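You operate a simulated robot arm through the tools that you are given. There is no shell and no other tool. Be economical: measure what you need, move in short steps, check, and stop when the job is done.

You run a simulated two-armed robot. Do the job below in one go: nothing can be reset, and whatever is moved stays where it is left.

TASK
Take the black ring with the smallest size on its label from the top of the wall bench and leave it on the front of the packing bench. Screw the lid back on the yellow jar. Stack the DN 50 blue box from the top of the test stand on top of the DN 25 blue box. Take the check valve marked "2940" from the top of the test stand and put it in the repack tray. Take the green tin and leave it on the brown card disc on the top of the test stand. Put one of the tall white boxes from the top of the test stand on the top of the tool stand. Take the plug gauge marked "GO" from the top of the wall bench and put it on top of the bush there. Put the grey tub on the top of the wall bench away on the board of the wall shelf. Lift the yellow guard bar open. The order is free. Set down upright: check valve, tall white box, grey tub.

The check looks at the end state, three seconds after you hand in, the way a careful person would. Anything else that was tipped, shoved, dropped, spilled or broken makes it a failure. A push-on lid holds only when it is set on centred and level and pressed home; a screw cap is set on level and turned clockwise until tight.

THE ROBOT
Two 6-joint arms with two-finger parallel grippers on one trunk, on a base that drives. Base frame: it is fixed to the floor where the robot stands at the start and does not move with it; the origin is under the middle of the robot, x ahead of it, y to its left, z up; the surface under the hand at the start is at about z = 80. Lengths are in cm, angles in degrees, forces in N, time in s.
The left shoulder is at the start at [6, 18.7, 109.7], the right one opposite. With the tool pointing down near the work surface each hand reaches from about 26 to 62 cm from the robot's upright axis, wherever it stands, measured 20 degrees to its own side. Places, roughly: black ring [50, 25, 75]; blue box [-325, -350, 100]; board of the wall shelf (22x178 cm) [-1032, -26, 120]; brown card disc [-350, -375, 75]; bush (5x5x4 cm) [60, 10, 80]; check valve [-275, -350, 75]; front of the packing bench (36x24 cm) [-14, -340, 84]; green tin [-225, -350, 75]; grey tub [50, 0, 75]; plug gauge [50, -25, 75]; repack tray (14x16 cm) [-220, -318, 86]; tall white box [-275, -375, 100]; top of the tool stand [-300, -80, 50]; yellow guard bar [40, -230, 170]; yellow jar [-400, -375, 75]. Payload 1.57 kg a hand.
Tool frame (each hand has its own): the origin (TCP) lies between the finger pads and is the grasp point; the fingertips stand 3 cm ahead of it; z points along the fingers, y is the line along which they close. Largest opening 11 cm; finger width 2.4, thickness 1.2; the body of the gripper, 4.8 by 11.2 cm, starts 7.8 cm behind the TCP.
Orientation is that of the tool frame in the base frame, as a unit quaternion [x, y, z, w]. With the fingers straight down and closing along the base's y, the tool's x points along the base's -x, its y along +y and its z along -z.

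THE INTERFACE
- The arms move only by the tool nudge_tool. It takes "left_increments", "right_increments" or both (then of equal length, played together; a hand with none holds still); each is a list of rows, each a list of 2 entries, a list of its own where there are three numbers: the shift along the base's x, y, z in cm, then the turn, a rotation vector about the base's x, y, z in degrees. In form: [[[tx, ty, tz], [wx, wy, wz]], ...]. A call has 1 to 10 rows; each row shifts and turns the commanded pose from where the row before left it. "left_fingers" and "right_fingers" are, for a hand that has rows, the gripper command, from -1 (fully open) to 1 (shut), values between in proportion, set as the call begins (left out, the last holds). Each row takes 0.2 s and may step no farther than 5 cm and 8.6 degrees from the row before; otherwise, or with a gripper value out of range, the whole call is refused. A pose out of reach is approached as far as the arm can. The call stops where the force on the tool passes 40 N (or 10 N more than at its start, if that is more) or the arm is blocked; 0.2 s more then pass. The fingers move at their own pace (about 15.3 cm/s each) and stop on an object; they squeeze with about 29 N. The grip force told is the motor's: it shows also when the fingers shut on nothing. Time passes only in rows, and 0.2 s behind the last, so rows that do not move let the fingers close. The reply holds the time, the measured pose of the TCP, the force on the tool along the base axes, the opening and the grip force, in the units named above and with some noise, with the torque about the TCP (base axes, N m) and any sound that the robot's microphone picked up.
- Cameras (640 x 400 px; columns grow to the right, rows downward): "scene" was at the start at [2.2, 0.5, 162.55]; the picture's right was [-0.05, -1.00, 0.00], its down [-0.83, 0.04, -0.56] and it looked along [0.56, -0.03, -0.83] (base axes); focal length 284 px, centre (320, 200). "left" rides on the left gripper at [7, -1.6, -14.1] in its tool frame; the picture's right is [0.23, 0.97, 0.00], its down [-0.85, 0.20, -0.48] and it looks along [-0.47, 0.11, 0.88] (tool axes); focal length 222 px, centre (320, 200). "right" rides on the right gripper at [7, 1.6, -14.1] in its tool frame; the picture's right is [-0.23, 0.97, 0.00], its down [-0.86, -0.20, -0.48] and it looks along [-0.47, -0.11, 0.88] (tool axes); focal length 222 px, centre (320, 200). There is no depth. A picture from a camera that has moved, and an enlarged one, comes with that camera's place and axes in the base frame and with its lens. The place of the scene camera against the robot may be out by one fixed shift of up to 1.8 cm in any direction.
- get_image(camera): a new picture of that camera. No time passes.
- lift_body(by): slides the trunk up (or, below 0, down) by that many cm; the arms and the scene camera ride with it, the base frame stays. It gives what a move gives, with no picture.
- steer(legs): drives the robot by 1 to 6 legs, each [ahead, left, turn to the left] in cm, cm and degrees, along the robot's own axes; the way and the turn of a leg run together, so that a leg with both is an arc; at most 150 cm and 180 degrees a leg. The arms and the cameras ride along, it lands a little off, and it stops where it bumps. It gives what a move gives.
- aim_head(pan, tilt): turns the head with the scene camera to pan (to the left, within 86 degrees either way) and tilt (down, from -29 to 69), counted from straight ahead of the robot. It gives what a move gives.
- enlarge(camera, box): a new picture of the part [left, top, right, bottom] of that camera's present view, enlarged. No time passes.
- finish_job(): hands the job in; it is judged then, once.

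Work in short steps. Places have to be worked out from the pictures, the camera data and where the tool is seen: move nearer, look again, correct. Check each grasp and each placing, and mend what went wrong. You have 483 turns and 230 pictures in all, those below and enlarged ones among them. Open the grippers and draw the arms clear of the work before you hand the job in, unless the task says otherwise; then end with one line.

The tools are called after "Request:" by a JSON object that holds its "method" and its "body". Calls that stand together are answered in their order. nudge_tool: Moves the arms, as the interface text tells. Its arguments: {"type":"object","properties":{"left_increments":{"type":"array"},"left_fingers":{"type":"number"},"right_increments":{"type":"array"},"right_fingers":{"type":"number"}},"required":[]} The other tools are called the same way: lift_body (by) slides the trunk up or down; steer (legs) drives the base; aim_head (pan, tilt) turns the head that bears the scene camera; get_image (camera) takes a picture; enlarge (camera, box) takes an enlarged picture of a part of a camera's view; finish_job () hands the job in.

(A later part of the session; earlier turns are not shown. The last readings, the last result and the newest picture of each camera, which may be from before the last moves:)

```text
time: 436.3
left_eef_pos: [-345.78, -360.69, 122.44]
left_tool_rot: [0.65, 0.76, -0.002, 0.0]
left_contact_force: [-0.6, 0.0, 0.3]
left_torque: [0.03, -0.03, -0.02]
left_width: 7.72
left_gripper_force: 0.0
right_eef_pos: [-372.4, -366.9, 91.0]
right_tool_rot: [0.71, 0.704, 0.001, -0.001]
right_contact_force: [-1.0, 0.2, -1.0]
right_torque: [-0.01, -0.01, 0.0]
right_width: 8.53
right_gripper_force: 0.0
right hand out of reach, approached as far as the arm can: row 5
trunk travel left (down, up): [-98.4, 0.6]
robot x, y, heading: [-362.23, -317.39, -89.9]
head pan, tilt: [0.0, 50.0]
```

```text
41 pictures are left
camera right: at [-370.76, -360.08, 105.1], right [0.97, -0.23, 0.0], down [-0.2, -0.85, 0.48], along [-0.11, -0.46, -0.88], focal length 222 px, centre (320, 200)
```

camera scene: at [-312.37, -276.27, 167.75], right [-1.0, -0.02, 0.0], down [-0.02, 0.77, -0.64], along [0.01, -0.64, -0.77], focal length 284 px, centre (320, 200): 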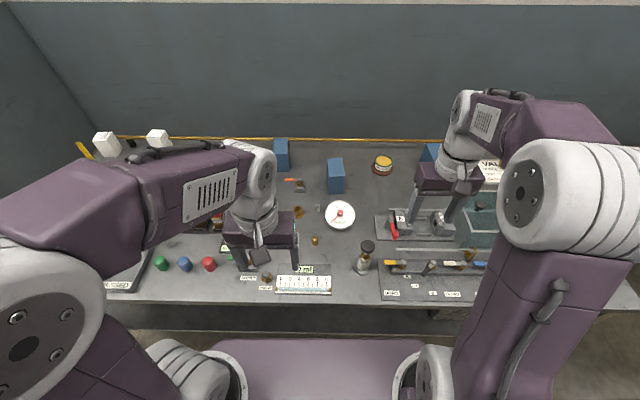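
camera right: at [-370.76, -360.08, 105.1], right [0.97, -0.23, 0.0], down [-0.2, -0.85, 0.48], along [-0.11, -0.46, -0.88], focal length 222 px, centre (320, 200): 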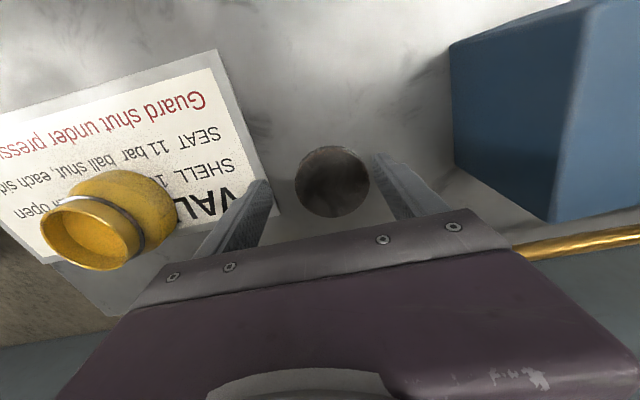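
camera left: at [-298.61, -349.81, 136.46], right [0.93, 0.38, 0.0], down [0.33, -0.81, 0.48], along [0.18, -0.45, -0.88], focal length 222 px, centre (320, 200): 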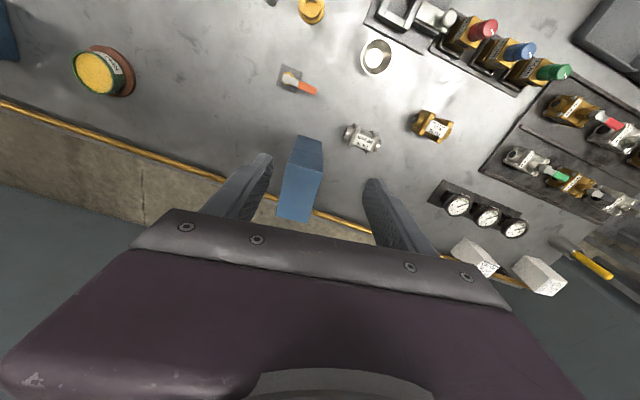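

Just short of reach. I lift a little, shift the robot 7 cm left, and lean the hand 8° forward to gain reach.

Request:
{"method": "nudge_tool", "body": {"right_increments": [[[0, 1, 4], [0, 0, 0]], [[0, 1, 4], [0, 0, 0]]]}}

Request:
{"method": "steer", "body": {"legs": [[0, 7, 0]]}}

Request:
{"method": "nudge_tool", "body": {"right_increments": [[[-3, 0, 0], [-4, 0, 0]], [[-3, 0, 0], [-4, 0, 0]], [[0, -1.5, -2], [0, 0, 0]], [[0, -1.5, -3], [0, 0, 0]]]}}

Request:
{"method": "get_image", "body": {"camera": "right"}}

```text
time: 436.9
left_eef_pos: [-345.57, -360.52, 122.41]
left_tool_rot: [0.65, 0.76, -0.002, 0.0]
left_contact_force: [0.4, 0.4, 0.6]
left_torque: [-0.02, 0.04, -0.01]
left_width: 7.71
left_gripper_force: 0.1
right_eef_pos: [-372.2, -364.87, 99.01]
right_tool_rot: [0.71, 0.704, -0.001, 0.001]
right_contact_force: [-0.7, 1.7, -0.1]
right_torque: [-0.01, 0.02, -0.03]
right_width: 8.54
right_gripper_force: 0.1
trunk travel left (down, up): [-98.4, 0.6]
robot x, y, heading: [-362.28, -317.0, -90.1]
head pan, tilt: [0.0, 50.0]
```

```text
time: 437.9
left_eef_pos: [-339.82, -360.73, 122.36]
left_tool_rot: [0.651, 0.759, 0.002, 0.003]
left_contact_force: [-1.2, 0.4, 0.2]
left_torque: [-0.02, -0.09, -0.04]
left_width: 7.69
left_gripper_force: 0.0
right_eef_pos: [-366.27, -364.99, 98.95]
right_tool_rot: [0.71, 0.704, 0.003, 0.003]
right_contact_force: [-1.4, 0.4, 0.1]
right_torque: [0.01, -0.09, 0.0]
right_width: 8.51
right_gripper_force: 0.2
trunk travel left (down, up): [-98.4, 0.6]
robot x, y, heading: [-355.48, -317.27, -89.7]
head pan, tilt: [0.0, 50.0]
```

```text
time: 438.9
left_eef_pos: [-338.59, -360.83, 122.3]
left_tool_rot: [0.65, 0.76, -0.002, -0.001]
left_contact_force: [-0.5, 0.3, -0.4]
left_torque: [0.02, -0.03, -0.04]
left_width: 7.7
left_gripper_force: 0.1
right_eef_pos: [-371.38, -368.06, 94.12]
right_tool_rot: [0.708, 0.703, -0.049, 0.048]
right_contact_force: [0.8, 0.0, -0.6]
right_torque: [-0.01, 0.04, 0.0]
right_width: 8.54
right_gripper_force: 0.1
trunk travel left (down, up): [-98.4, 0.6]
robot x, y, heading: [-355.69, -316.81, -89.9]
head pan, tilt: [0.0, 50.0]
```

```text
40 pictures are left
camera right: at [-369.6, -359.38, 107.15], right [0.97, -0.23, 0.03], down [-0.2, -0.78, 0.59], along [-0.11, -0.58, -0.81], focal length 222 px, centre (320, 200)
```

right: 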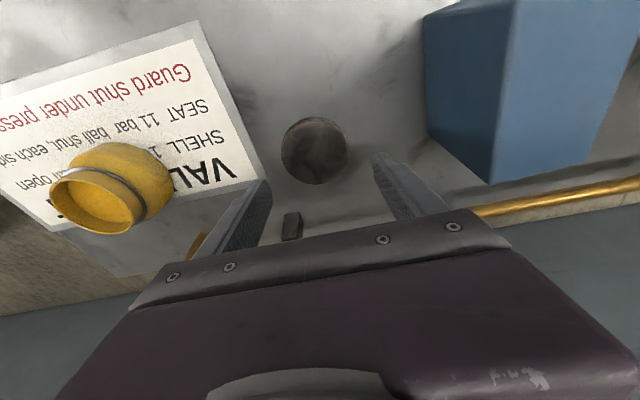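

Aligned over the lid. Descend to z≈88.5 and close.

Request:
{"method": "nudge_tool", "body": {"right_increments": [[[0, 0, -3], [0, 0, 0]], [[0, 0, -2], [0, 0, 0]], [[0, 0, -0.6], [0, 0, 0]]]}}

Request:
{"method": "nudge_tool", "body": {"right_increments": [[[0, 0, 0], [0, 0, 0]], [[0, 0, 0], [0, 0, 0]], [[0, 0, 0], [0, 0, 0]]], "right_fingers": 1}}

Request:
{"method": "get_image", "body": {"camera": "right"}}

```text
time: 439.7
left_eef_pos: [-338.91, -360.7, 122.4]
left_tool_rot: [0.651, 0.759, -0.002, 0.001]
left_contact_force: [0.3, -0.3, 0.1]
left_torque: [0.01, -0.02, 0.0]
left_width: 7.7
left_gripper_force: 0.0
right_eef_pos: [-371.32, -367.87, 88.35]
right_tool_rot: [0.708, 0.703, -0.049, 0.049]
right_contact_force: [0.4, -0.6, -0.3]
right_torque: [0.01, 0.0, -0.03]
right_width: 8.5
right_gripper_force: 0.2
trunk travel left (down, up): [-98.4, 0.6]
robot x, y, heading: [-355.68, -316.7, -89.8]
head pan, tilt: [0.0, 50.0]
```

```text
time: 440.5
left_eef_pos: [-338.82, -360.64, 122.4]
left_tool_rot: [0.651, 0.759, -0.001, 0.0]
left_contact_force: [-0.4, 0.2, -0.1]
left_torque: [0.0, 0.01, 0.04]
left_width: 7.73
left_gripper_force: 0.1
right_eef_pos: [-371.39, -367.99, 88.45]
right_tool_rot: [0.708, 0.702, -0.048, 0.048]
right_contact_force: [-0.1, -0.2, 0.5]
right_torque: [0.03, 0.02, -0.01]
right_width: 6.86
right_gripper_force: 29.2
trunk travel left (down, up): [-98.4, 0.6]
robot x, y, heading: [-355.42, -317.3, -90.1]
head pan, tilt: [0.0, 50.0]
```

```text
39 pictures are left
camera right: at [-369.65, -359.22, 101.51], right [0.97, -0.23, 0.03], down [-0.21, -0.78, 0.59], along [-0.11, -0.58, -0.81], focal length 222 px, centre (320, 200)
```

right: 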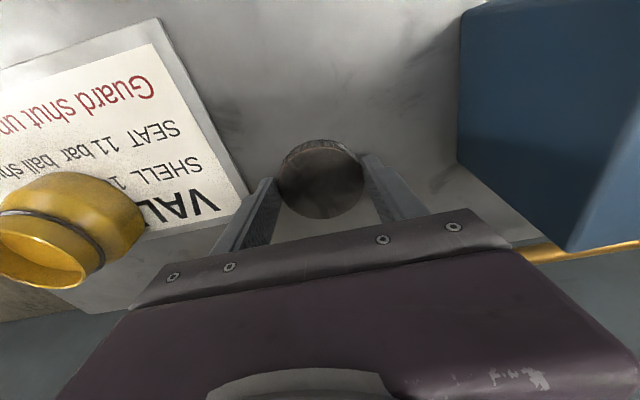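

Lid gripped (6.9 cm). I lift it and carry it over the jar.

Request:
{"method": "nudge_tool", "body": {"right_increments": [[[0, 0.3, 4], [0, 0, 0]], [[0, 0.3, 4], [0, 0, 0]], [[0, 0.3, 4], [0, 0, 0]], [[0, 0.3, 4], [0, 0, 0]], [[-4, 0.6, 1], [0, 0, 0]], [[-4, 0.6, 0], [0, 0, 0]], [[-4, 0.6, 0], [0, 0, 0]], [[-4, 0.6, 0], [0, 0, 0]], [[-3.4, 0, 0], [0, 0, 0]]]}}

Request:
{"method": "get_image", "body": {"camera": "right"}}

Request:
{"method": "enlarge", "body": {"camera": "scene", "box": [350, 210, 470, 310]}}

```text
time: 442.5
left_eef_pos: [-338.93, -360.62, 122.41]
left_tool_rot: [0.651, 0.759, -0.002, 0.001]
left_contact_force: [0.7, -0.1, 0.1]
left_torque: [-0.01, -0.08, -0.03]
left_width: 7.7
left_gripper_force: 0.1
right_eef_pos: [-390.95, -364.32, 105.36]
right_tool_rot: [0.708, 0.703, -0.048, 0.049]
right_contact_force: [0.2, 0.6, 0.0]
right_torque: [0.02, -0.04, -0.03]
right_width: 6.86
right_gripper_force: 29.4
trunk travel left (down, up): [-98.4, 0.6]
robot x, y, heading: [-355.72, -317.06, -89.7]
head pan, tilt: [0.0, 50.0]
```

```text
38 pictures are left
camera right: at [-389.31, -355.67, 118.49], right [0.97, -0.23, 0.03], down [-0.21, -0.78, 0.59], along [-0.11, -0.58, -0.81], focal length 222 px, centre (320, 200)
```

right: 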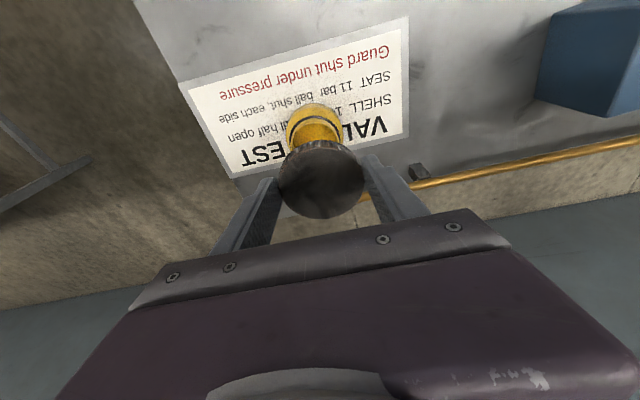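

```text
4.00 times, centred on (410, 260) of scene
camera zoom: at [-354.87, -317.99, 189.26], right [-1.0, 0.0, 0.0], down [0.0, 0.77, -0.64], along [0.0, -0.64, -0.77], focal length 1134 px, centre (-40, -40)
```

zoom: 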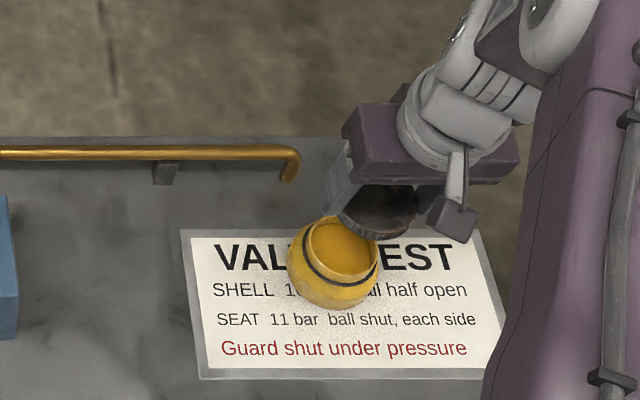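

I need a precise offset; enlarge the right view around lid and jar.

Request:
{"method": "enlarge", "body": {"camera": "right", "box": [260, 90, 380, 225]}}

```text
2.96 times, centred on (320, 158) of right
camera zoom: at [-389.31, -355.67, 118.49], right [0.97, -0.23, 0.03], down [-0.21, -0.78, 0.59], along [-0.11, -0.58, -0.81], focal length 658 px, centre (320, 326)
```

zoom: 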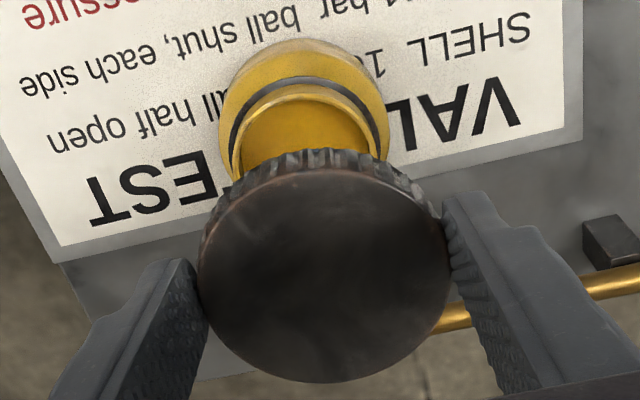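

Jar rim centre by wrist camera ≈[-391.1, -365.0]; lid centre now [-390.95, -364.7]. I correct and lower to just above the rim.

Request:
{"method": "nudge_tool", "body": {"right_increments": [[[-0.15, -0.3, -3], [0, 0, 0]], [[0, 0, -3.2], [0, 0, 0]]]}}

Request:
{"method": "enlarge", "body": {"camera": "scene", "box": [380, 230, 450, 290]}}

Request:
{"method": "enlarge", "body": {"camera": "right", "box": [260, 90, 380, 225]}}

```text
time: 443.1
left_eef_pos: [-339.03, -360.82, 122.37]
left_tool_rot: [0.651, 0.759, -0.001, 0.001]
left_contact_force: [-0.3, -0.5, 0.3]
left_torque: [0.01, -0.05, 0.02]
left_width: 7.7
left_gripper_force: 0.0
right_eef_pos: [-391.13, -364.86, 99.04]
right_tool_rot: [0.709, 0.702, -0.049, 0.049]
right_contact_force: [-0.7, 0.2, 0.0]
right_torque: [-0.01, -0.03, 0.01]
right_width: 6.87
right_gripper_force: 29.4
trunk travel left (down, up): [-98.4, 0.6]
robot x, y, heading: [-355.29, -317.17, -89.8]
head pan, tilt: [0.0, 50.0]
```

```text
6.67 times, centred on (415, 260) of scene
camera zoom: at [-354.83, -318.09, 189.26], right [-1.0, 0.0, 0.0], down [0.0, 0.77, -0.64], along [0.0, -0.64, -0.77], focal length 1890 px, centre (-313, -200)
```

zoom: 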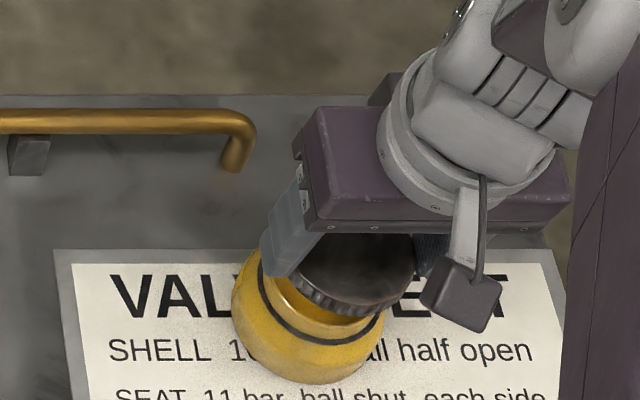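

```text
2.96 times, centred on (320, 158) of right
camera zoom: at [-389.46, -356.02, 112.18], right [0.97, -0.23, 0.03], down [-0.21, -0.78, 0.59], along [-0.11, -0.58, -0.81], focal length 658 px, centre (320, 326)
```

zoom: 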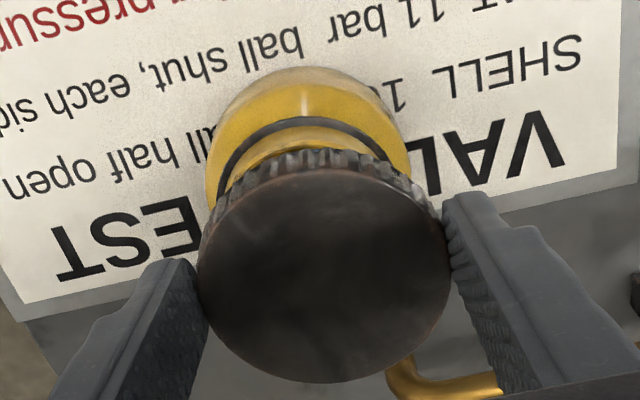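

Views disagree by ~0.5 cm in x; I take a finer scene zoom.

Request:
{"method": "enlarge", "body": {"camera": "scene", "box": [400, 255, 436, 291]}}

Request:
{"method": "enlarge", "body": {"camera": "left", "box": [40, 60, 200, 180]}}

```text
11.11 times, centred on (418, 273) of scene
camera zoom: at [-354.83, -318.09, 189.26], right [-1.0, 0.0, 0.0], down [0.0, 0.77, -0.64], along [0.0, -0.64, -0.77], focal length 3151 px, centre (-769, -611)
```

zoom: 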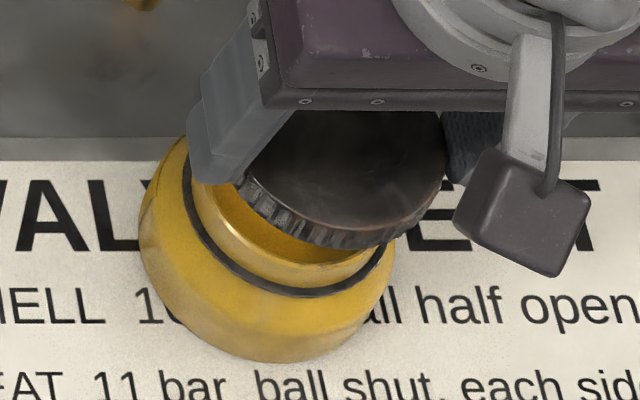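

```text
3.33 times, centred on (120, 120) of left
camera zoom: at [-341.67, -354.17, 136.35], right [0.93, 0.37, 0.0], down [0.33, -0.81, 0.48], along [0.18, -0.45, -0.88], focal length 740 px, centre (987, 467)
```

zoom: 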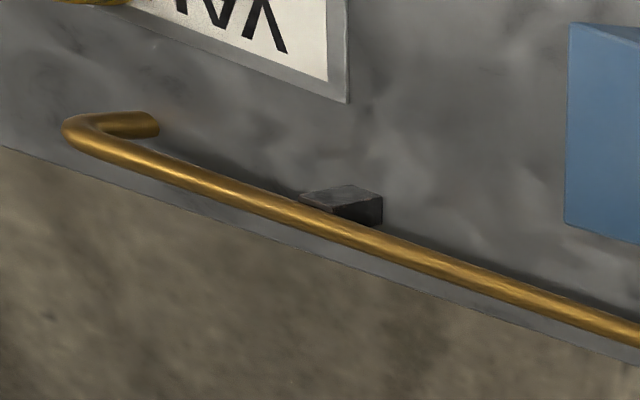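

Careful geometry shows the jar is only ~5 cm tall (rim z≈90.2), so its axis is at about [-391.2, -366.5]. I shift -1.3 in y and lower further.

Request:
{"method": "nudge_tool", "body": {"right_increments": [[[-0.1, -1.3, 0], [0, 0, 0]], [[0, 0, -2], [0, 0, 0]], [[0, 0, -1.5], [0, 0, 0]]]}}

Request:
{"method": "enlarge", "body": {"camera": "right", "box": [260, 90, 380, 225]}}

Request:
{"method": "enlarge", "body": {"camera": "scene", "box": [400, 255, 436, 291]}}

```text
time: 443.9
left_eef_pos: [-338.87, -360.68, 122.32]
left_tool_rot: [0.651, 0.759, -0.001, 0.0]
left_contact_force: [0.3, -1.2, 1.2]
left_torque: [-0.01, 0.02, -0.02]
left_width: 7.7
left_gripper_force: 0.0
right_eef_pos: [-390.99, -366.0, 95.68]
right_tool_rot: [0.708, 0.703, -0.049, 0.049]
right_contact_force: [0.1, 0.2, -0.3]
right_torque: [-0.01, 0.02, -0.03]
right_width: 6.86
right_gripper_force: 28.3
trunk travel left (down, up): [-98.4, 0.6]
robot x, y, heading: [-355.93, -317.24, -90.0]
head pan, tilt: [0.0, 50.0]
```

```text
2.96 times, centred on (320, 158) of right
camera zoom: at [-389.25, -357.24, 108.71], right [0.97, -0.23, 0.03], down [-0.21, -0.78, 0.59], along [-0.11, -0.58, -0.81], focal length 658 px, centre (320, 326)
```

zoom: 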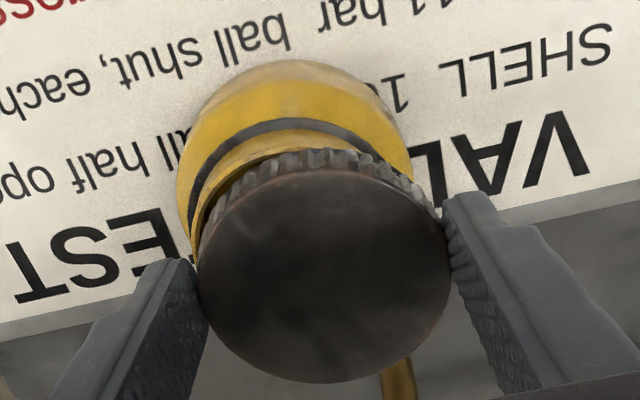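

```text
11.11 times, centred on (418, 273) of scene
camera zoom: at [-354.66, -317.98, 189.26], right [-1.0, 0.0, 0.0], down [0.0, 0.77, -0.64], along [0.0, -0.64, -0.77], focal length 3151 px, centre (-769, -611)
```

zoom: 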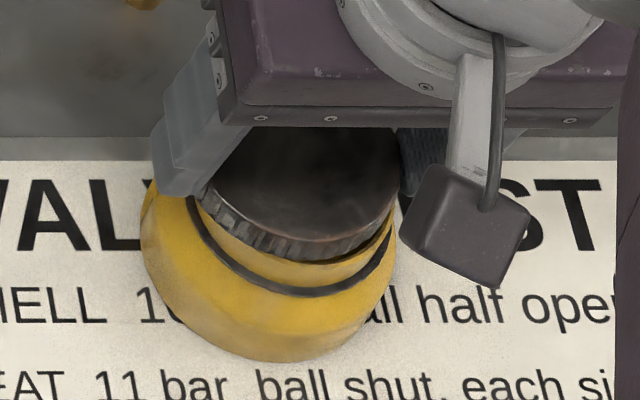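

Both cameras now agree the jar axis is ~0.6 cm further -x. I shift (-0.6, +0.15) and lower to near contact.

Request:
{"method": "nudge_tool", "body": {"right_increments": [[[-0.6, 0.15, 0], [0, 0, 0]], [[0, 0, -1], [0, 0, 0]], [[0, 0, -0.5], [0, 0, 0]]]}}

Request:
{"method": "enlarge", "body": {"camera": "scene", "box": [400, 255, 436, 291]}}

Request:
{"method": "enlarge", "body": {"camera": "right", "box": [260, 90, 380, 225]}}

```text
time: 444.7
left_eef_pos: [-338.75, -360.66, 122.5]
left_tool_rot: [0.651, 0.759, -0.001, 0.001]
left_contact_force: [-0.6, 0.2, -0.2]
left_torque: [0.03, 0.01, -0.01]
left_width: 7.71
left_gripper_force: 0.1
right_eef_pos: [-391.64, -365.84, 94.36]
right_tool_rot: [0.709, 0.702, -0.05, 0.049]
right_contact_force: [-0.5, -0.9, 0.3]
right_torque: [-0.07, 0.04, -0.03]
right_width: 6.87
right_gripper_force: 29.5
trunk travel left (down, up): [-98.4, 0.6]
robot x, y, heading: [-355.55, -317.09, -90.0]
head pan, tilt: [0.0, 50.0]
```

```text
11.11 times, centred on (418, 273) of scene
camera zoom: at [-354.52, -317.9, 189.26], right [-1.0, 0.0, 0.0], down [0.0, 0.77, -0.64], along [0.0, -0.64, -0.77], focal length 3151 px, centre (-769, -611)
```

zoom: 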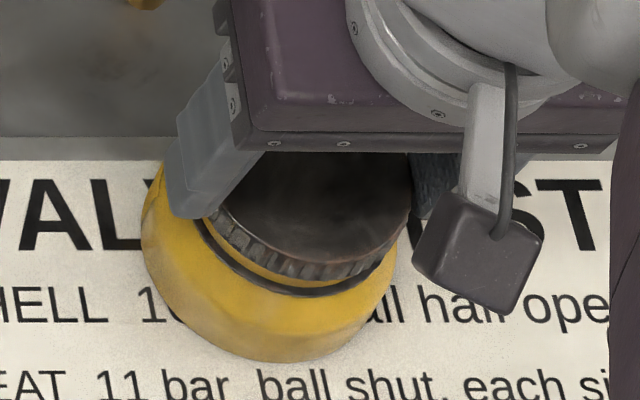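

```text
2.96 times, centred on (320, 158) of right
camera zoom: at [-389.89, -357.06, 107.36], right [0.97, -0.23, 0.03], down [-0.21, -0.78, 0.59], along [-0.11, -0.58, -0.8], focal length 658 px, centre (320, 326)
```

zoom: 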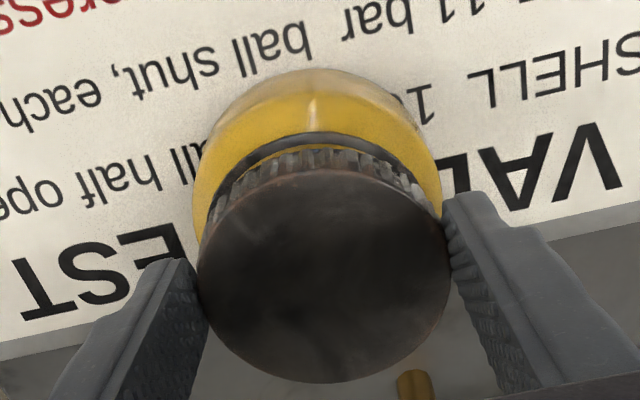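

Now well centred in both views. Lower gently until contact.

Request:
{"method": "nudge_tool", "body": {"right_increments": [[[0, 0, -0.4], [0, 0, 0]], [[0, 0, -0.4], [0, 0, 0]], [[0, 0, -0.4], [0, 0, 0]]]}}

```text
time: 445.5
left_eef_pos: [-338.63, -360.37, 122.65]
left_tool_rot: [0.65, 0.76, -0.004, 0.001]
left_contact_force: [0.8, -0.5, 0.2]
left_torque: [-0.01, -0.05, 0.03]
left_width: 7.7
left_gripper_force: 0.1
right_eef_pos: [-391.56, -365.8, 93.49]
right_tool_rot: [0.708, 0.702, -0.055, 0.051]
right_contact_force: [-4.1, 0.4, 35.9]
right_torque: [-0.14, 0.16, -0.04]
right_width: 6.87
right_gripper_force: 29.0
trunk travel left (down, up): [-98.4, 0.6]
robot x, y, heading: [-355.67, -317.59, -89.9]
head pan, tilt: [0.0, 50.0]
```

Contact with 36 N, little side torque: the lid sits centred and level on the rim. I ease the force slightly and turn clockwise 86° about the lid's axis.

Request:
{"method": "nudge_tool", "body": {"right_increments": [[[0, 0, 0.25], [0, 0, 0]], [[0.054, -0.004, 0], [0, 0, -8.6]], [[0.053, -0.012, -0.02], [0, 0, -8.6]], [[0.05, -0.02, -0.02], [0, 0, -8.6]], [[0.047, -0.027, -0.02], [0, 0, -8.6]]]}}

Request:
{"method": "enlarge", "body": {"camera": "scene", "box": [400, 255, 436, 291]}}

```text
time: 446.7
left_eef_pos: [-338.39, -360.42, 122.42]
left_tool_rot: [0.65, 0.76, -0.003, 0.0]
left_contact_force: [-0.5, 1.1, 0.4]
left_torque: [0.03, -0.03, 0.03]
left_width: 7.7
left_gripper_force: 0.1
right_eef_pos: [-391.12, -365.93, 93.39]
right_tool_rot: [0.884, 0.462, -0.065, 0.033]
right_contact_force: [6.6, -13.7, 31.3]
right_torque: [-0.71, -0.23, 0.14]
right_width: 6.85
right_gripper_force: 29.0
trunk travel left (down, up): [-98.4, 0.6]
robot x, y, heading: [-356.01, -316.79, -89.8]
head pan, tilt: [0.0, 50.0]
```

```text
11.11 times, centred on (418, 273) of scene
camera zoom: at [-354.02, -317.78, 189.26], right [-1.0, 0.0, 0.0], down [0.0, 0.77, -0.64], along [0.0, -0.64, -0.77], focal length 3151 px, centre (-769, -611)
```

zoom: 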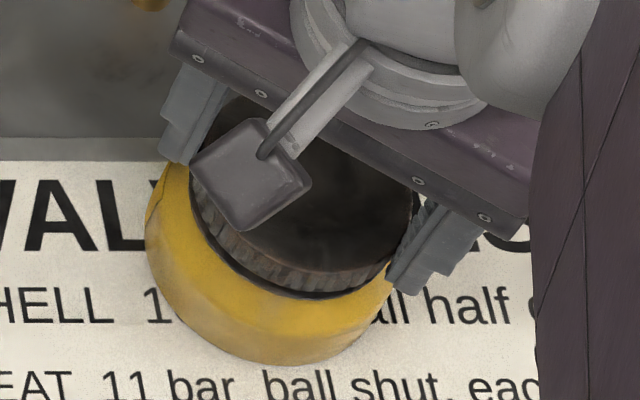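

Lid is seated and turning; some side force, so I correct by (+0.1, -0.2) and go on turning.

Request:
{"method": "nudge_tool", "body": {"right_increments": [[[0.1, -0.2, 0.1], [0, 0, 0]], [[0.042, -0.034, -0.02], [0, 0, -8.6]], [[0.036, -0.039, -0.02], [0, 0, -8.6]], [[0.031, -0.045, -0.02], [0, 0, -8.6]], [[0.023, -0.049, -0.02], [0, 0, -8.6]]]}}

```text
time: 447.9
left_eef_pos: [-338.57, -360.56, 122.29]
left_tool_rot: [0.651, 0.759, -0.002, 0.0]
left_contact_force: [0.2, 0.0, 0.3]
left_torque: [0.02, 0.0, 0.01]
left_width: 7.7
left_gripper_force: 0.1
right_eef_pos: [-390.96, -366.16, 93.47]
right_tool_rot: [0.981, 0.179, -0.07, 0.014]
right_contact_force: [2.7, -12.5, 22.0]
right_torque: [-0.51, 0.07, 0.17]
right_width: 6.86
right_gripper_force: 29.0
trunk travel left (down, up): [-98.4, 0.6]
robot x, y, heading: [-355.83, -317.15, -89.7]
head pan, tilt: [0.0, 50.0]
```

Continue turning.

Request:
{"method": "nudge_tool", "body": {"right_increments": [[[0.05, -0.15, 0], [0, 0, -8.6]], [[0.01, -0.05, -0.02], [0, 0, -8.6]], [[0, -0.053, -0.02], [0, 0, -8.6]], [[-0.008, -0.053, -0.02], [0, 0, -8.6]], [[-0.015, -0.051, -0.02], [0, 0, -8.6]], [[-0.023, -0.049, -0.02], [0, 0, -8.6]]]}}

Request:
{"method": "enlarge", "body": {"camera": "scene", "box": [400, 255, 436, 291]}}

```text
time: 449.3
left_eef_pos: [-338.91, -360.81, 122.24]
left_tool_rot: [0.65, 0.76, -0.002, 0.0]
left_contact_force: [-0.5, -0.7, 0.6]
left_torque: [0.01, -0.01, -0.01]
left_width: 7.71
left_gripper_force: 0.1
right_eef_pos: [-390.71, -365.33, 93.31]
right_tool_rot: [0.961, -0.266, -0.066, -0.022]
right_contact_force: [-0.5, -0.4, -2.3]
right_torque: [-0.01, -0.01, -0.01]
right_width: 6.85
right_gripper_force: 29.4
right hand out of reach, approached as far as the arm can: row 5, 6
trunk travel left (down, up): [-98.4, 0.6]
robot x, y, heading: [-355.31, -317.34, -90.3]
head pan, tilt: [0.0, 50.0]
```

```text
11.11 times, centred on (418, 273) of scene
camera zoom: at [-354.62, -318.09, 189.22], right [-1.0, 0.0, 0.0], down [0.0, 0.77, -0.64], along [0.0, -0.64, -0.77], focal length 3151 px, centre (-769, -611)
```

zoom: 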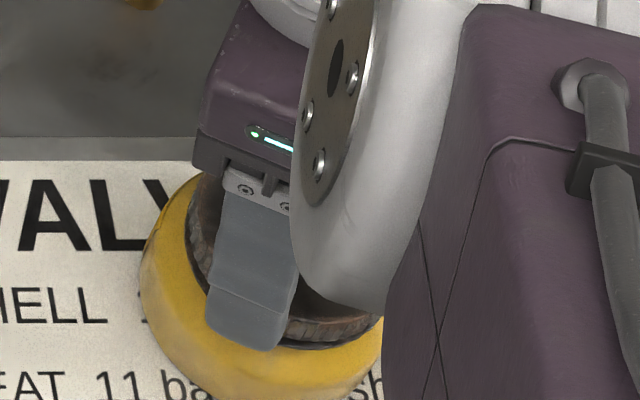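

The wrist limit is reached after ~120°; the lid has caught (it carries the jar's weight). I set down gently and release for a second grip.

Request:
{"method": "nudge_tool", "body": {"right_increments": [[[0, 0, -0.3], [0, 0, 0]], [[0, 0, -0.2], [0, 0, 0]]]}}

Request:
{"method": "nudge_tool", "body": {"right_increments": [[[0, 0, 0], [0, 0, 0]], [[0, 0, 0], [0, 0, 0]]], "right_fingers": -0.5}}

```text
time: 449.9
left_eef_pos: [-338.66, -360.66, 122.36]
left_tool_rot: [0.652, 0.758, -0.002, 0.001]
left_contact_force: [-0.1, 0.2, 0.4]
left_torque: [0.01, 0.01, -0.01]
left_width: 7.69
left_gripper_force: 0.0
right_eef_pos: [-390.65, -365.52, 93.33]
right_tool_rot: [0.962, -0.265, -0.068, -0.017]
right_contact_force: [2.7, 1.3, 7.2]
right_torque: [0.36, 0.07, -0.04]
right_width: 6.85
right_gripper_force: 29.4
trunk travel left (down, up): [-98.4, 0.6]
robot x, y, heading: [-355.38, -317.11, -89.9]
head pan, tilt: [0.0, 50.0]
```

```text
time: 450.5
left_eef_pos: [-338.75, -360.65, 122.24]
left_tool_rot: [0.651, 0.759, -0.002, 0.0]
left_contact_force: [-0.3, 0.0, -0.2]
left_torque: [-0.01, 0.02, 0.02]
left_width: 7.7
left_gripper_force: 0.0
right_eef_pos: [-390.77, -365.55, 93.27]
right_tool_rot: [0.962, -0.266, -0.067, -0.017]
right_contact_force: [0.3, -0.5, -0.3]
right_torque: [0.0, -0.01, 0.0]
right_width: 8.23
right_gripper_force: 0.0
trunk travel left (down, up): [-98.4, 0.6]
robot x, y, heading: [-355.87, -317.07, -89.8]
head pan, tilt: [0.0, 50.0]
```

I rise, turn the hand back counter-clockwise and straighten it to vertical.

Request:
{"method": "nudge_tool", "body": {"right_increments": [[[0, 0, 3], [0, 0, 0]], [[0, 0, 4], [0, 0, 0]], [[0, 0, 2], [0, 0, 8.6]], [[0, 0, 0], [0, 0, 8.6]], [[0, 0, 0], [0, 0, 8.6]], [[0, 0, 0], [0, 0, 8.6]], [[0, 0, 0], [0, 0, 8.6]], [[0, 0, 0], [0, 0, 8.6]], [[0, 0, 0], [0, 0, 8.6]], [[0, 0, 0], [0, 0, 8.6]]]}}

Request:
{"method": "nudge_tool", "body": {"right_increments": [[[0, 0, 0], [0, 0, 8.6]], [[0, 0, 0], [0, 0, 8.6]], [[0, 0, 0], [0, 0, 8.6]], [[0, 0, 0], [0, 0, 8.6]], [[0, 0, 0], [0, 0, 8.6]], [[0, 0, 0], [8, 0, 0]], [[0, 0, 0], [0, 0, 0]]]}}

Request:
{"method": "get_image", "body": {"camera": "right"}}

Request:
{"method": "enlarge", "body": {"camera": "scene", "box": [380, 225, 450, 295]}}

```text
time: 452.7
left_eef_pos: [-338.83, -360.74, 122.43]
left_tool_rot: [0.65, 0.76, -0.001, 0.0]
left_contact_force: [0.4, 0.1, -0.4]
left_torque: [0.01, -0.03, 0.02]
left_width: 7.72
left_gripper_force: 0.0
right_eef_pos: [-390.67, -365.6, 102.23]
right_tool_rot: [0.943, 0.326, -0.065, 0.022]
right_contact_force: [-0.2, 0.4, -0.7]
right_torque: [-0.01, 0.01, 0.0]
right_width: 8.23
right_gripper_force: 0.1
trunk travel left (down, up): [-98.4, 0.6]
robot x, y, heading: [-355.52, -317.0, -89.7]
head pan, tilt: [0.0, 50.0]
```

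```text
time: 454.3
left_eef_pos: [-338.81, -360.8, 122.35]
left_tool_rot: [0.651, 0.759, -0.002, 0.0]
left_contact_force: [-0.3, 0.8, -0.7]
left_torque: [-0.01, -0.01, 0.04]
left_width: 7.71
left_gripper_force: 0.2
right_eef_pos: [-390.71, -365.69, 102.18]
right_tool_rot: [0.76, 0.65, -0.008, -0.008]
right_contact_force: [0.1, 0.3, 0.5]
right_torque: [0.04, 0.02, -0.01]
right_width: 8.23
right_gripper_force: 0.0
trunk travel left (down, up): [-98.4, 0.6]
robot x, y, heading: [-356.25, -317.09, -89.9]
head pan, tilt: [0.0, 50.0]
```

```text
25 pictures are left
camera right: at [-387.71, -359.14, 116.38], right [0.93, -0.38, -0.02], down [-0.32, -0.82, 0.48], along [-0.2, -0.44, -0.88], focal length 222 px, centre (320, 200)
```

right: 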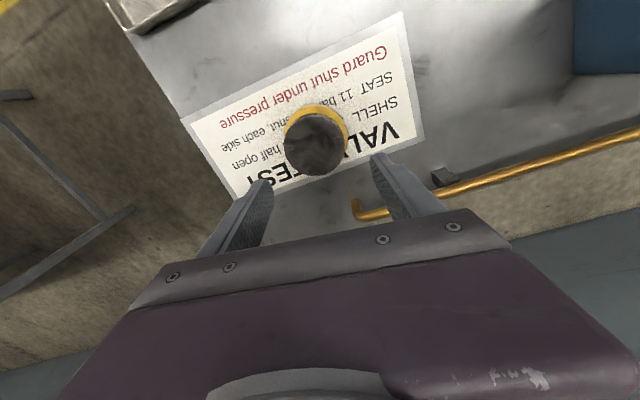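

```text
5.71 times, centred on (415, 260) of scene
camera zoom: at [-354.59, -318.01, 189.26], right [-1.0, 0.0, 0.0], down [0.0, 0.77, -0.64], along [0.0, -0.64, -0.77], focal length 1620 px, centre (-223, -143)
```

zoom: 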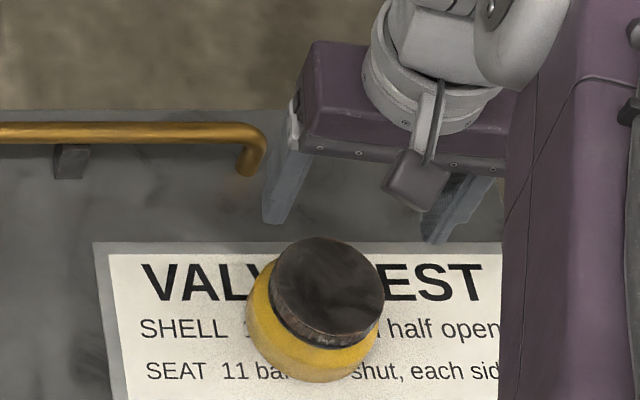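

The lid sits on the jar, now at about [-391.15, -364.6]. I pre-rotate the hand further counter-clockwise (60°), centre it on the lid and level it.

Request:
{"method": "nudge_tool", "body": {"right_increments": [[[-0.2, 0.5, 0], [0, -1.3, 0]], [[-0.25, 0.6, 0], [0, 0, 8.6]], [[0, 0, 0], [0, 0, 8.6]], [[0, 0, 0], [0, 0, 8.6]], [[0, 0, 0], [0, 0, 8.6]], [[0, 0, 0], [0, 0, 8.6]], [[0, 0, 0], [0, 0, 8.6]], [[0, 0, 0], [0, 0, 8.6]]]}}

Request:
{"method": "get_image", "body": {"camera": "right"}}

```text
time: 456.1
left_eef_pos: [-338.88, -360.63, 122.46]
left_tool_rot: [0.651, 0.759, -0.001, 0.0]
left_contact_force: [0.5, 0.3, 0.3]
left_torque: [0.03, -0.03, -0.03]
left_width: 7.7
left_gripper_force: 0.1
right_eef_pos: [-391.24, -364.64, 102.06]
right_tool_rot: [0.331, 0.944, 0.002, -0.001]
right_contact_force: [0.7, 0.6, 1.1]
right_torque: [0.02, 0.03, -0.02]
right_width: 8.26
right_gripper_force: 0.1
trunk travel left (down, up): [-98.4, 0.6]
robot x, y, heading: [-355.85, -317.09, -90.1]
head pan, tilt: [0.0, 50.0]
```

```text
23 pictures are left
camera right: at [-395.63, -359.08, 116.36], right [0.79, 0.62, 0.0], down [0.54, -0.69, 0.48], along [0.29, -0.37, -0.88], focal length 222 px, centre (320, 200)
```

right: 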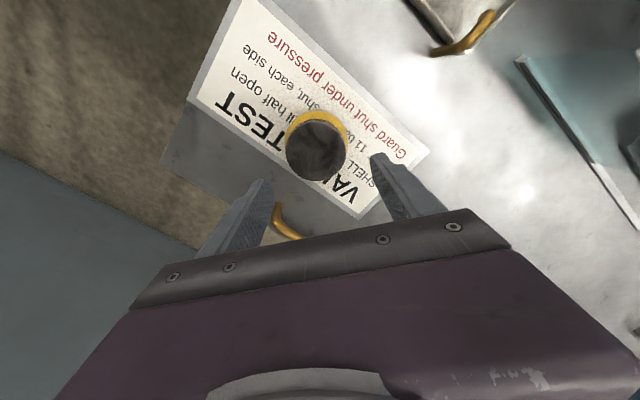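

Small shift (-0.3, -0.2), descend onto the lid and grip.

Request:
{"method": "nudge_tool", "body": {"right_increments": [[[-0.3, -0.2, -3], [0, 0, 0]], [[0, 0, -3], [0, 0, 0]], [[0, 0, -2.5], [0, 0, 0]]]}}

Request:
{"method": "enlarge", "body": {"camera": "right", "box": [230, 110, 410, 230]}}

```text
time: 456.9
left_eef_pos: [-338.89, -360.74, 122.28]
left_tool_rot: [0.651, 0.759, -0.001, 0.0]
left_contact_force: [-0.4, 0.3, 0.1]
left_torque: [0.01, -0.05, 0.02]
left_width: 7.7
left_gripper_force: 0.0
right_eef_pos: [-391.39, -364.86, 93.61]
right_tool_rot: [0.331, 0.943, 0.0, -0.002]
right_contact_force: [0.0, 0.5, 0.4]
right_torque: [0.0, 0.0, 0.0]
right_width: 8.25
right_gripper_force: 0.1
trunk travel left (down, up): [-98.4, 0.6]
robot x, y, heading: [-355.89, -316.9, -89.8]
head pan, tilt: [0.0, 50.0]
```

```text
3.33 times, centred on (320, 170) of right
camera zoom: at [-395.81, -359.28, 107.76], right [0.79, 0.62, 0.0], down [0.54, -0.69, 0.48], along [0.29, -0.37, -0.88], focal length 740 px, centre (320, 300)
```

zoom: 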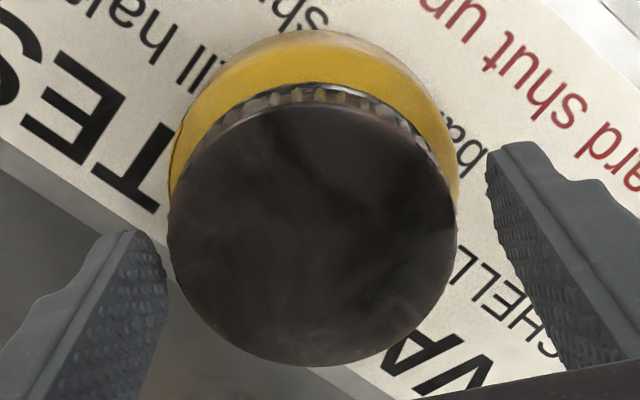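

Lid is 0.3 cm off along the closing line; correct, lower 0.3 and close.

Request:
{"method": "nudge_tool", "body": {"right_increments": [[[-0.25, -0.2, -0.3], [0, 0, 0]], [[0, 0, 0], [0, 0, 0]]]}}

Request:
{"method": "nudge_tool", "body": {"right_increments": [[[0, 0, 0], [0, 0, 0]], [[0, 0, 0], [0, 0, 0]], [[0, 0, 0], [0, 0, 0]]], "right_fingers": 1}}

Request:
{"method": "nudge_tool", "body": {"right_increments": [[[0, 0, 0], [0, 0, -8.6]], [[0, 0, 0], [0, 0, -8.6]], [[0, 0, 0], [0, 0, -8.6]], [[0, 0, 0], [0, 0, -8.6]]]}}

```text
time: 457.5
left_eef_pos: [-338.92, -360.74, 122.4]
left_tool_rot: [0.651, 0.759, -0.001, 0.0]
left_contact_force: [-0.7, -0.9, 0.5]
left_torque: [0.02, -0.03, -0.01]
left_width: 7.68
left_gripper_force: 0.1
right_eef_pos: [-391.8, -364.87, 93.21]
right_tool_rot: [0.332, 0.943, 0.001, -0.001]
right_contact_force: [0.2, 0.1, 0.6]
right_torque: [-0.01, 0.01, 0.03]
right_width: 8.25
right_gripper_force: 0.2
trunk travel left (down, up): [-98.4, 0.6]
robot x, y, heading: [-355.73, -317.18, -90.0]
head pan, tilt: [0.0, 50.0]
```

```text
time: 458.3
left_eef_pos: [-338.78, -360.72, 122.44]
left_tool_rot: [0.651, 0.759, -0.002, 0.001]
left_contact_force: [0.7, 0.1, 0.2]
left_torque: [0.0, 0.0, -0.03]
left_width: 7.75
left_gripper_force: 0.1
right_eef_pos: [-391.76, -365.06, 93.31]
right_tool_rot: [0.332, 0.943, 0.001, -0.001]
right_contact_force: [1.4, 1.8, 0.6]
right_torque: [0.04, -0.02, 0.01]
right_width: 6.8
right_gripper_force: 28.6
trunk travel left (down, up): [-98.4, 0.6]
robot x, y, heading: [-355.96, -317.23, -89.6]
head pan, tilt: [0.0, 50.0]
```

```text
time: 459.3
left_eef_pos: [-338.85, -360.81, 122.31]
left_tool_rot: [0.651, 0.759, -0.002, 0.0]
left_contact_force: [0.2, -0.3, 0.4]
left_torque: [0.01, 0.01, 0.01]
left_width: 7.72
left_gripper_force: 0.0
right_eef_pos: [-391.79, -364.95, 93.19]
right_tool_rot: [0.597, 0.802, 0.001, -0.001]
right_contact_force: [0.0, -0.1, -1.6]
right_torque: [0.0, 0.05, -0.01]
right_width: 6.81
right_gripper_force: 28.9
trunk travel left (down, up): [-98.4, 0.6]
robot x, y, heading: [-355.74, -317.05, -90.0]
head pan, tilt: [0.0, 50.0]
```

No torque felt, so I check whether the jar spins along: picture, turn 34° with slight downward push, picture.

Request:
{"method": "enlarge", "body": {"camera": "scene", "box": [395, 255, 435, 295]}}

Request:
{"method": "nudge_tool", "body": {"right_increments": [[[0, 0, -0.3], [0, 0, 0]], [[0, 0, -0.1], [0, 0, -8.6]], [[0, 0, 0], [0, 0, -8.6]], [[0, 0, 0], [0, 0, -8.6]], [[0, 0, 0], [0, 0, -8.6]]]}}

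Request:
{"method": "enlarge", "body": {"camera": "scene", "box": [395, 255, 435, 295]}}

```text
10.00 times, centred on (415, 275) of scene
camera zoom: at [-354.62, -318.03, 189.26], right [-1.0, 0.0, 0.0], down [0.0, 0.77, -0.64], along [0.0, -0.64, -0.77], focal length 2836 px, centre (-630, -550)
```

zoom: 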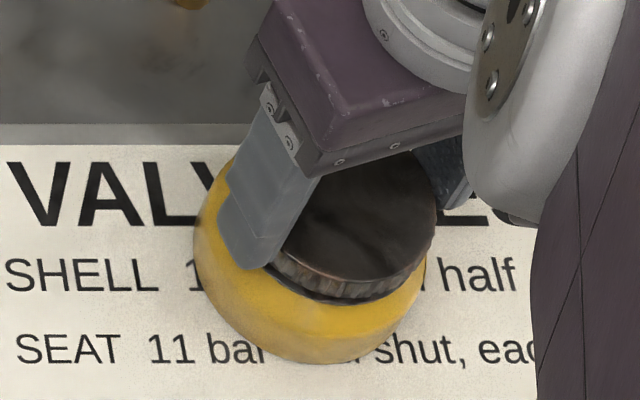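

```text
time: 460.5
left_eef_pos: [-338.62, -360.6, 122.32]
left_tool_rot: [0.65, 0.76, -0.003, 0.0]
left_contact_force: [-0.1, -0.3, -0.2]
left_torque: [0.0, 0.04, 0.01]
left_width: 7.71
left_gripper_force: 0.1
right_eef_pos: [-391.42, -364.96, 93.12]
right_tool_rot: [0.808, 0.589, -0.001, 0.0]
right_contact_force: [4.4, -4.9, 18.0]
right_torque: [-0.19, -0.17, -0.04]
right_width: 6.79
right_gripper_force: 29.2
trunk travel left (down, up): [-98.4, 0.6]
robot x, y, heading: [-355.56, -317.14, -89.8]
head pan, tilt: [0.0, 50.0]
```

```text
10.00 times, centred on (415, 275) of scene
camera zoom: at [-354.25, -317.82, 189.26], right [-1.0, 0.0, 0.0], down [0.0, 0.77, -0.64], along [0.0, -0.64, -0.77], focal length 2836 px, centre (-630, -550)
```

zoom: 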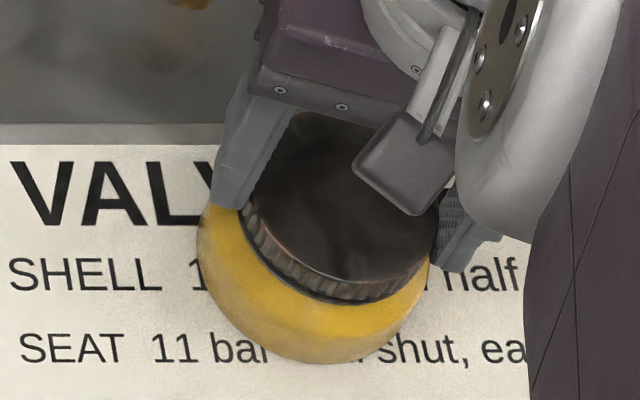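

Pressing 18 N there is hardly any turning torque, so the thread is still running. I continue turning and watch the torque.

Request:
{"method": "nudge_tool", "body": {"right_increments": [[[0.05, -0.05, 0], [0, 0, -8.6]], [[0, 0, 0], [0, 0, -8.6]], [[0, 0, 0], [0, 0, -8.6]], [[0, 0, 0], [0, 0, -8.6]]]}}

Request:
{"method": "nudge_tool", "body": {"right_increments": [[[0.05, -0.05, 0], [0, 0, -8.6]], [[0, 0, 0], [0, 0, -8.6]], [[0, 0, 0], [0, 0, -8.6]], [[0, 0, 0], [0, 0, -8.6]]]}}

```text
time: 461.5
left_eef_pos: [-338.58, -360.71, 122.36]
left_tool_rot: [0.651, 0.759, -0.003, 0.0]
left_contact_force: [-0.7, 0.2, 0.9]
left_torque: [0.01, 0.03, -0.02]
left_width: 7.71
left_gripper_force: 0.2
right_eef_pos: [-391.41, -364.93, 93.08]
right_tool_rot: [0.946, 0.324, 0.001, 0.0]
right_contact_force: [2.6, -5.5, 17.0]
right_torque: [-0.18, 0.08, 0.05]
right_width: 6.81
right_gripper_force: 29.3
trunk travel left (down, up): [-98.4, 0.6]
robot x, y, heading: [-355.86, -317.35, -90.1]
head pan, tilt: [0.0, 50.0]
```

```text
time: 462.5
left_eef_pos: [-338.7, -360.63, 122.34]
left_tool_rot: [0.651, 0.759, -0.003, 0.0]
left_contact_force: [-0.3, -1.2, 0.5]
left_torque: [0.03, -0.02, -0.02]
left_width: 7.7
left_gripper_force: 0.0
right_eef_pos: [-391.55, -365.0, 92.95]
right_tool_rot: [1.0, 0.031, 0.001, 0.001]
right_contact_force: [0.1, -5.8, 14.7]
right_torque: [-0.07, 0.14, -0.02]
right_width: 6.77
right_gripper_force: 29.1
trunk travel left (down, up): [-98.4, 0.6]
robot x, y, heading: [-355.66, -317.12, -89.7]
head pan, tilt: [0.0, 50.0]
```

The lid is creeping down as it turns: it is threading. I continue.

Request:
{"method": "nudge_tool", "body": {"right_increments": [[[0, -0.05, -0.05], [0, 0, -8.6]], [[0, 0, 0], [0, 0, -8.6]], [[0, 0, 0], [0, 0, -8.6]]]}}

Request:
{"method": "nudge_tool", "body": {"right_increments": [[[0, 0, 0], [0, 0, 0]], [[0, 0, 0], [0, 0, 0]]], "right_fingers": -0.5}}

Request:
{"method": "nudge_tool", "body": {"right_increments": [[[0, 0, 3], [0, 0, 0]], [[0, 0, 4], [0, 0, 0]], [[0, 0, 0], [0, 0, 8.6]], [[0, 0, 0], [0, 0, 8.6]], [[0, 0, 0], [0, 0, 8.6]], [[0, 0, 0], [0, 0, 8.6]], [[0, 0, 0], [0, 0, 8.6]], [[0, 0, 0], [0, 0, 8.6]], [[0, 0, 0], [0, 0, 8.6]], [[0, 0, 0], [0, 0, 8.6]]]}}

Request:
{"method": "nudge_tool", "body": {"right_increments": [[[0, 0, 0], [0, 0, 8.6]], [[0, 0, 0], [0, 0, 8.6]], [[0, 0, 0], [0, 0, 8.6]], [[0, 0, 0], [0, 0, 8.6]], [[0, 0, 0], [0, 0, 8.6]], [[0, 0, 0], [0, 0, 8.6]], [[0, 0, 0], [0, 0, 8.6]], [[0, 0, 0], [0, 0, 8.6]], [[0, 0, 0], [0, 0, 8.6]]]}}

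Request:
{"method": "get_image", "body": {"camera": "right"}}

```text
time: 463.3
left_eef_pos: [-338.74, -360.62, 122.4]
left_tool_rot: [0.651, 0.759, -0.002, 0.0]
left_contact_force: [-1.1, -0.4, -0.5]
left_torque: [-0.02, 0.0, 0.02]
left_width: 7.72
left_gripper_force: 0.1
right_eef_pos: [-391.67, -365.03, 93.07]
right_tool_rot: [0.981, -0.194, 0.001, 0.003]
right_contact_force: [-3.9, -6.3, 16.0]
right_torque: [0.0, 0.22, 0.03]
right_width: 6.79
right_gripper_force: 29.0
trunk travel left (down, up): [-98.4, 0.6]
robot x, y, heading: [-356.08, -317.09, -89.9]
head pan, tilt: [0.0, 50.0]
```

```text
time: 463.9
left_eef_pos: [-338.8, -360.62, 122.27]
left_tool_rot: [0.65, 0.76, -0.002, 0.001]
left_contact_force: [-0.4, 0.1, 0.5]
left_torque: [0.0, 0.0, 0.0]
left_width: 7.74
left_gripper_force: 0.2
right_eef_pos: [-391.52, -364.94, 92.93]
right_tool_rot: [0.981, -0.193, 0.002, -0.001]
right_contact_force: [0.4, -1.6, 0.4]
right_torque: [0.02, 0.01, -0.02]
right_width: 8.25
right_gripper_force: 0.1
trunk travel left (down, up): [-98.4, 0.6]
robot x, y, heading: [-355.98, -316.84, -89.9]
head pan, tilt: [0.0, 50.0]
```

```text
time: 466.1
left_eef_pos: [-338.85, -360.63, 122.35]
left_tool_rot: [0.65, 0.76, -0.001, 0.0]
left_contact_force: [0.7, -0.2, -0.1]
left_torque: [0.02, -0.02, -0.02]
left_width: 7.67
left_gripper_force: 0.1
right_eef_pos: [-391.69, -365.09, 99.91]
right_tool_rot: [0.918, 0.396, 0.001, -0.001]
right_contact_force: [-0.7, -0.7, 0.7]
right_torque: [-0.01, 0.0, 0.01]
right_width: 8.23
right_gripper_force: 0.1
trunk travel left (down, up): [-98.4, 0.6]
robot x, y, heading: [-355.88, -317.09, -89.8]
head pan, tilt: [0.0, 50.0]
```

```text
time: 468.1
left_eef_pos: [-338.96, -360.66, 122.34]
left_tool_rot: [0.651, 0.759, -0.001, 0.0]
left_contact_force: [1.0, -1.3, 0.1]
left_torque: [0.03, 0.0, 0.02]
left_width: 7.69
left_gripper_force: 0.1
right_eef_pos: [-391.57, -365.14, 99.86]
right_tool_rot: [0.468, 0.884, 0.0, -0.001]
right_contact_force: [0.0, 0.0, -0.4]
right_torque: [-0.04, -0.01, 0.01]
right_width: 8.23
right_gripper_force: 0.0
trunk travel left (down, up): [-98.4, 0.6]
robot x, y, heading: [-355.6, -316.83, -90.1]
head pan, tilt: [0.0, 50.0]
```

```text
19 pictures are left
camera right: at [-394.17, -358.59, 114.12], right [0.93, 0.36, 0.0], down [0.32, -0.82, 0.48], along [0.17, -0.44, -0.88], focal length 222 px, centre (320, 200)
```

right: 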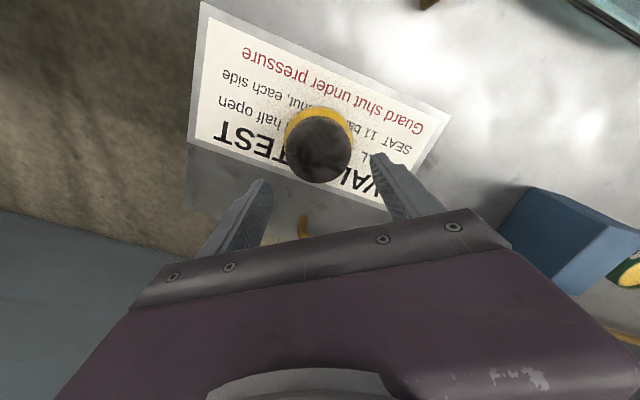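

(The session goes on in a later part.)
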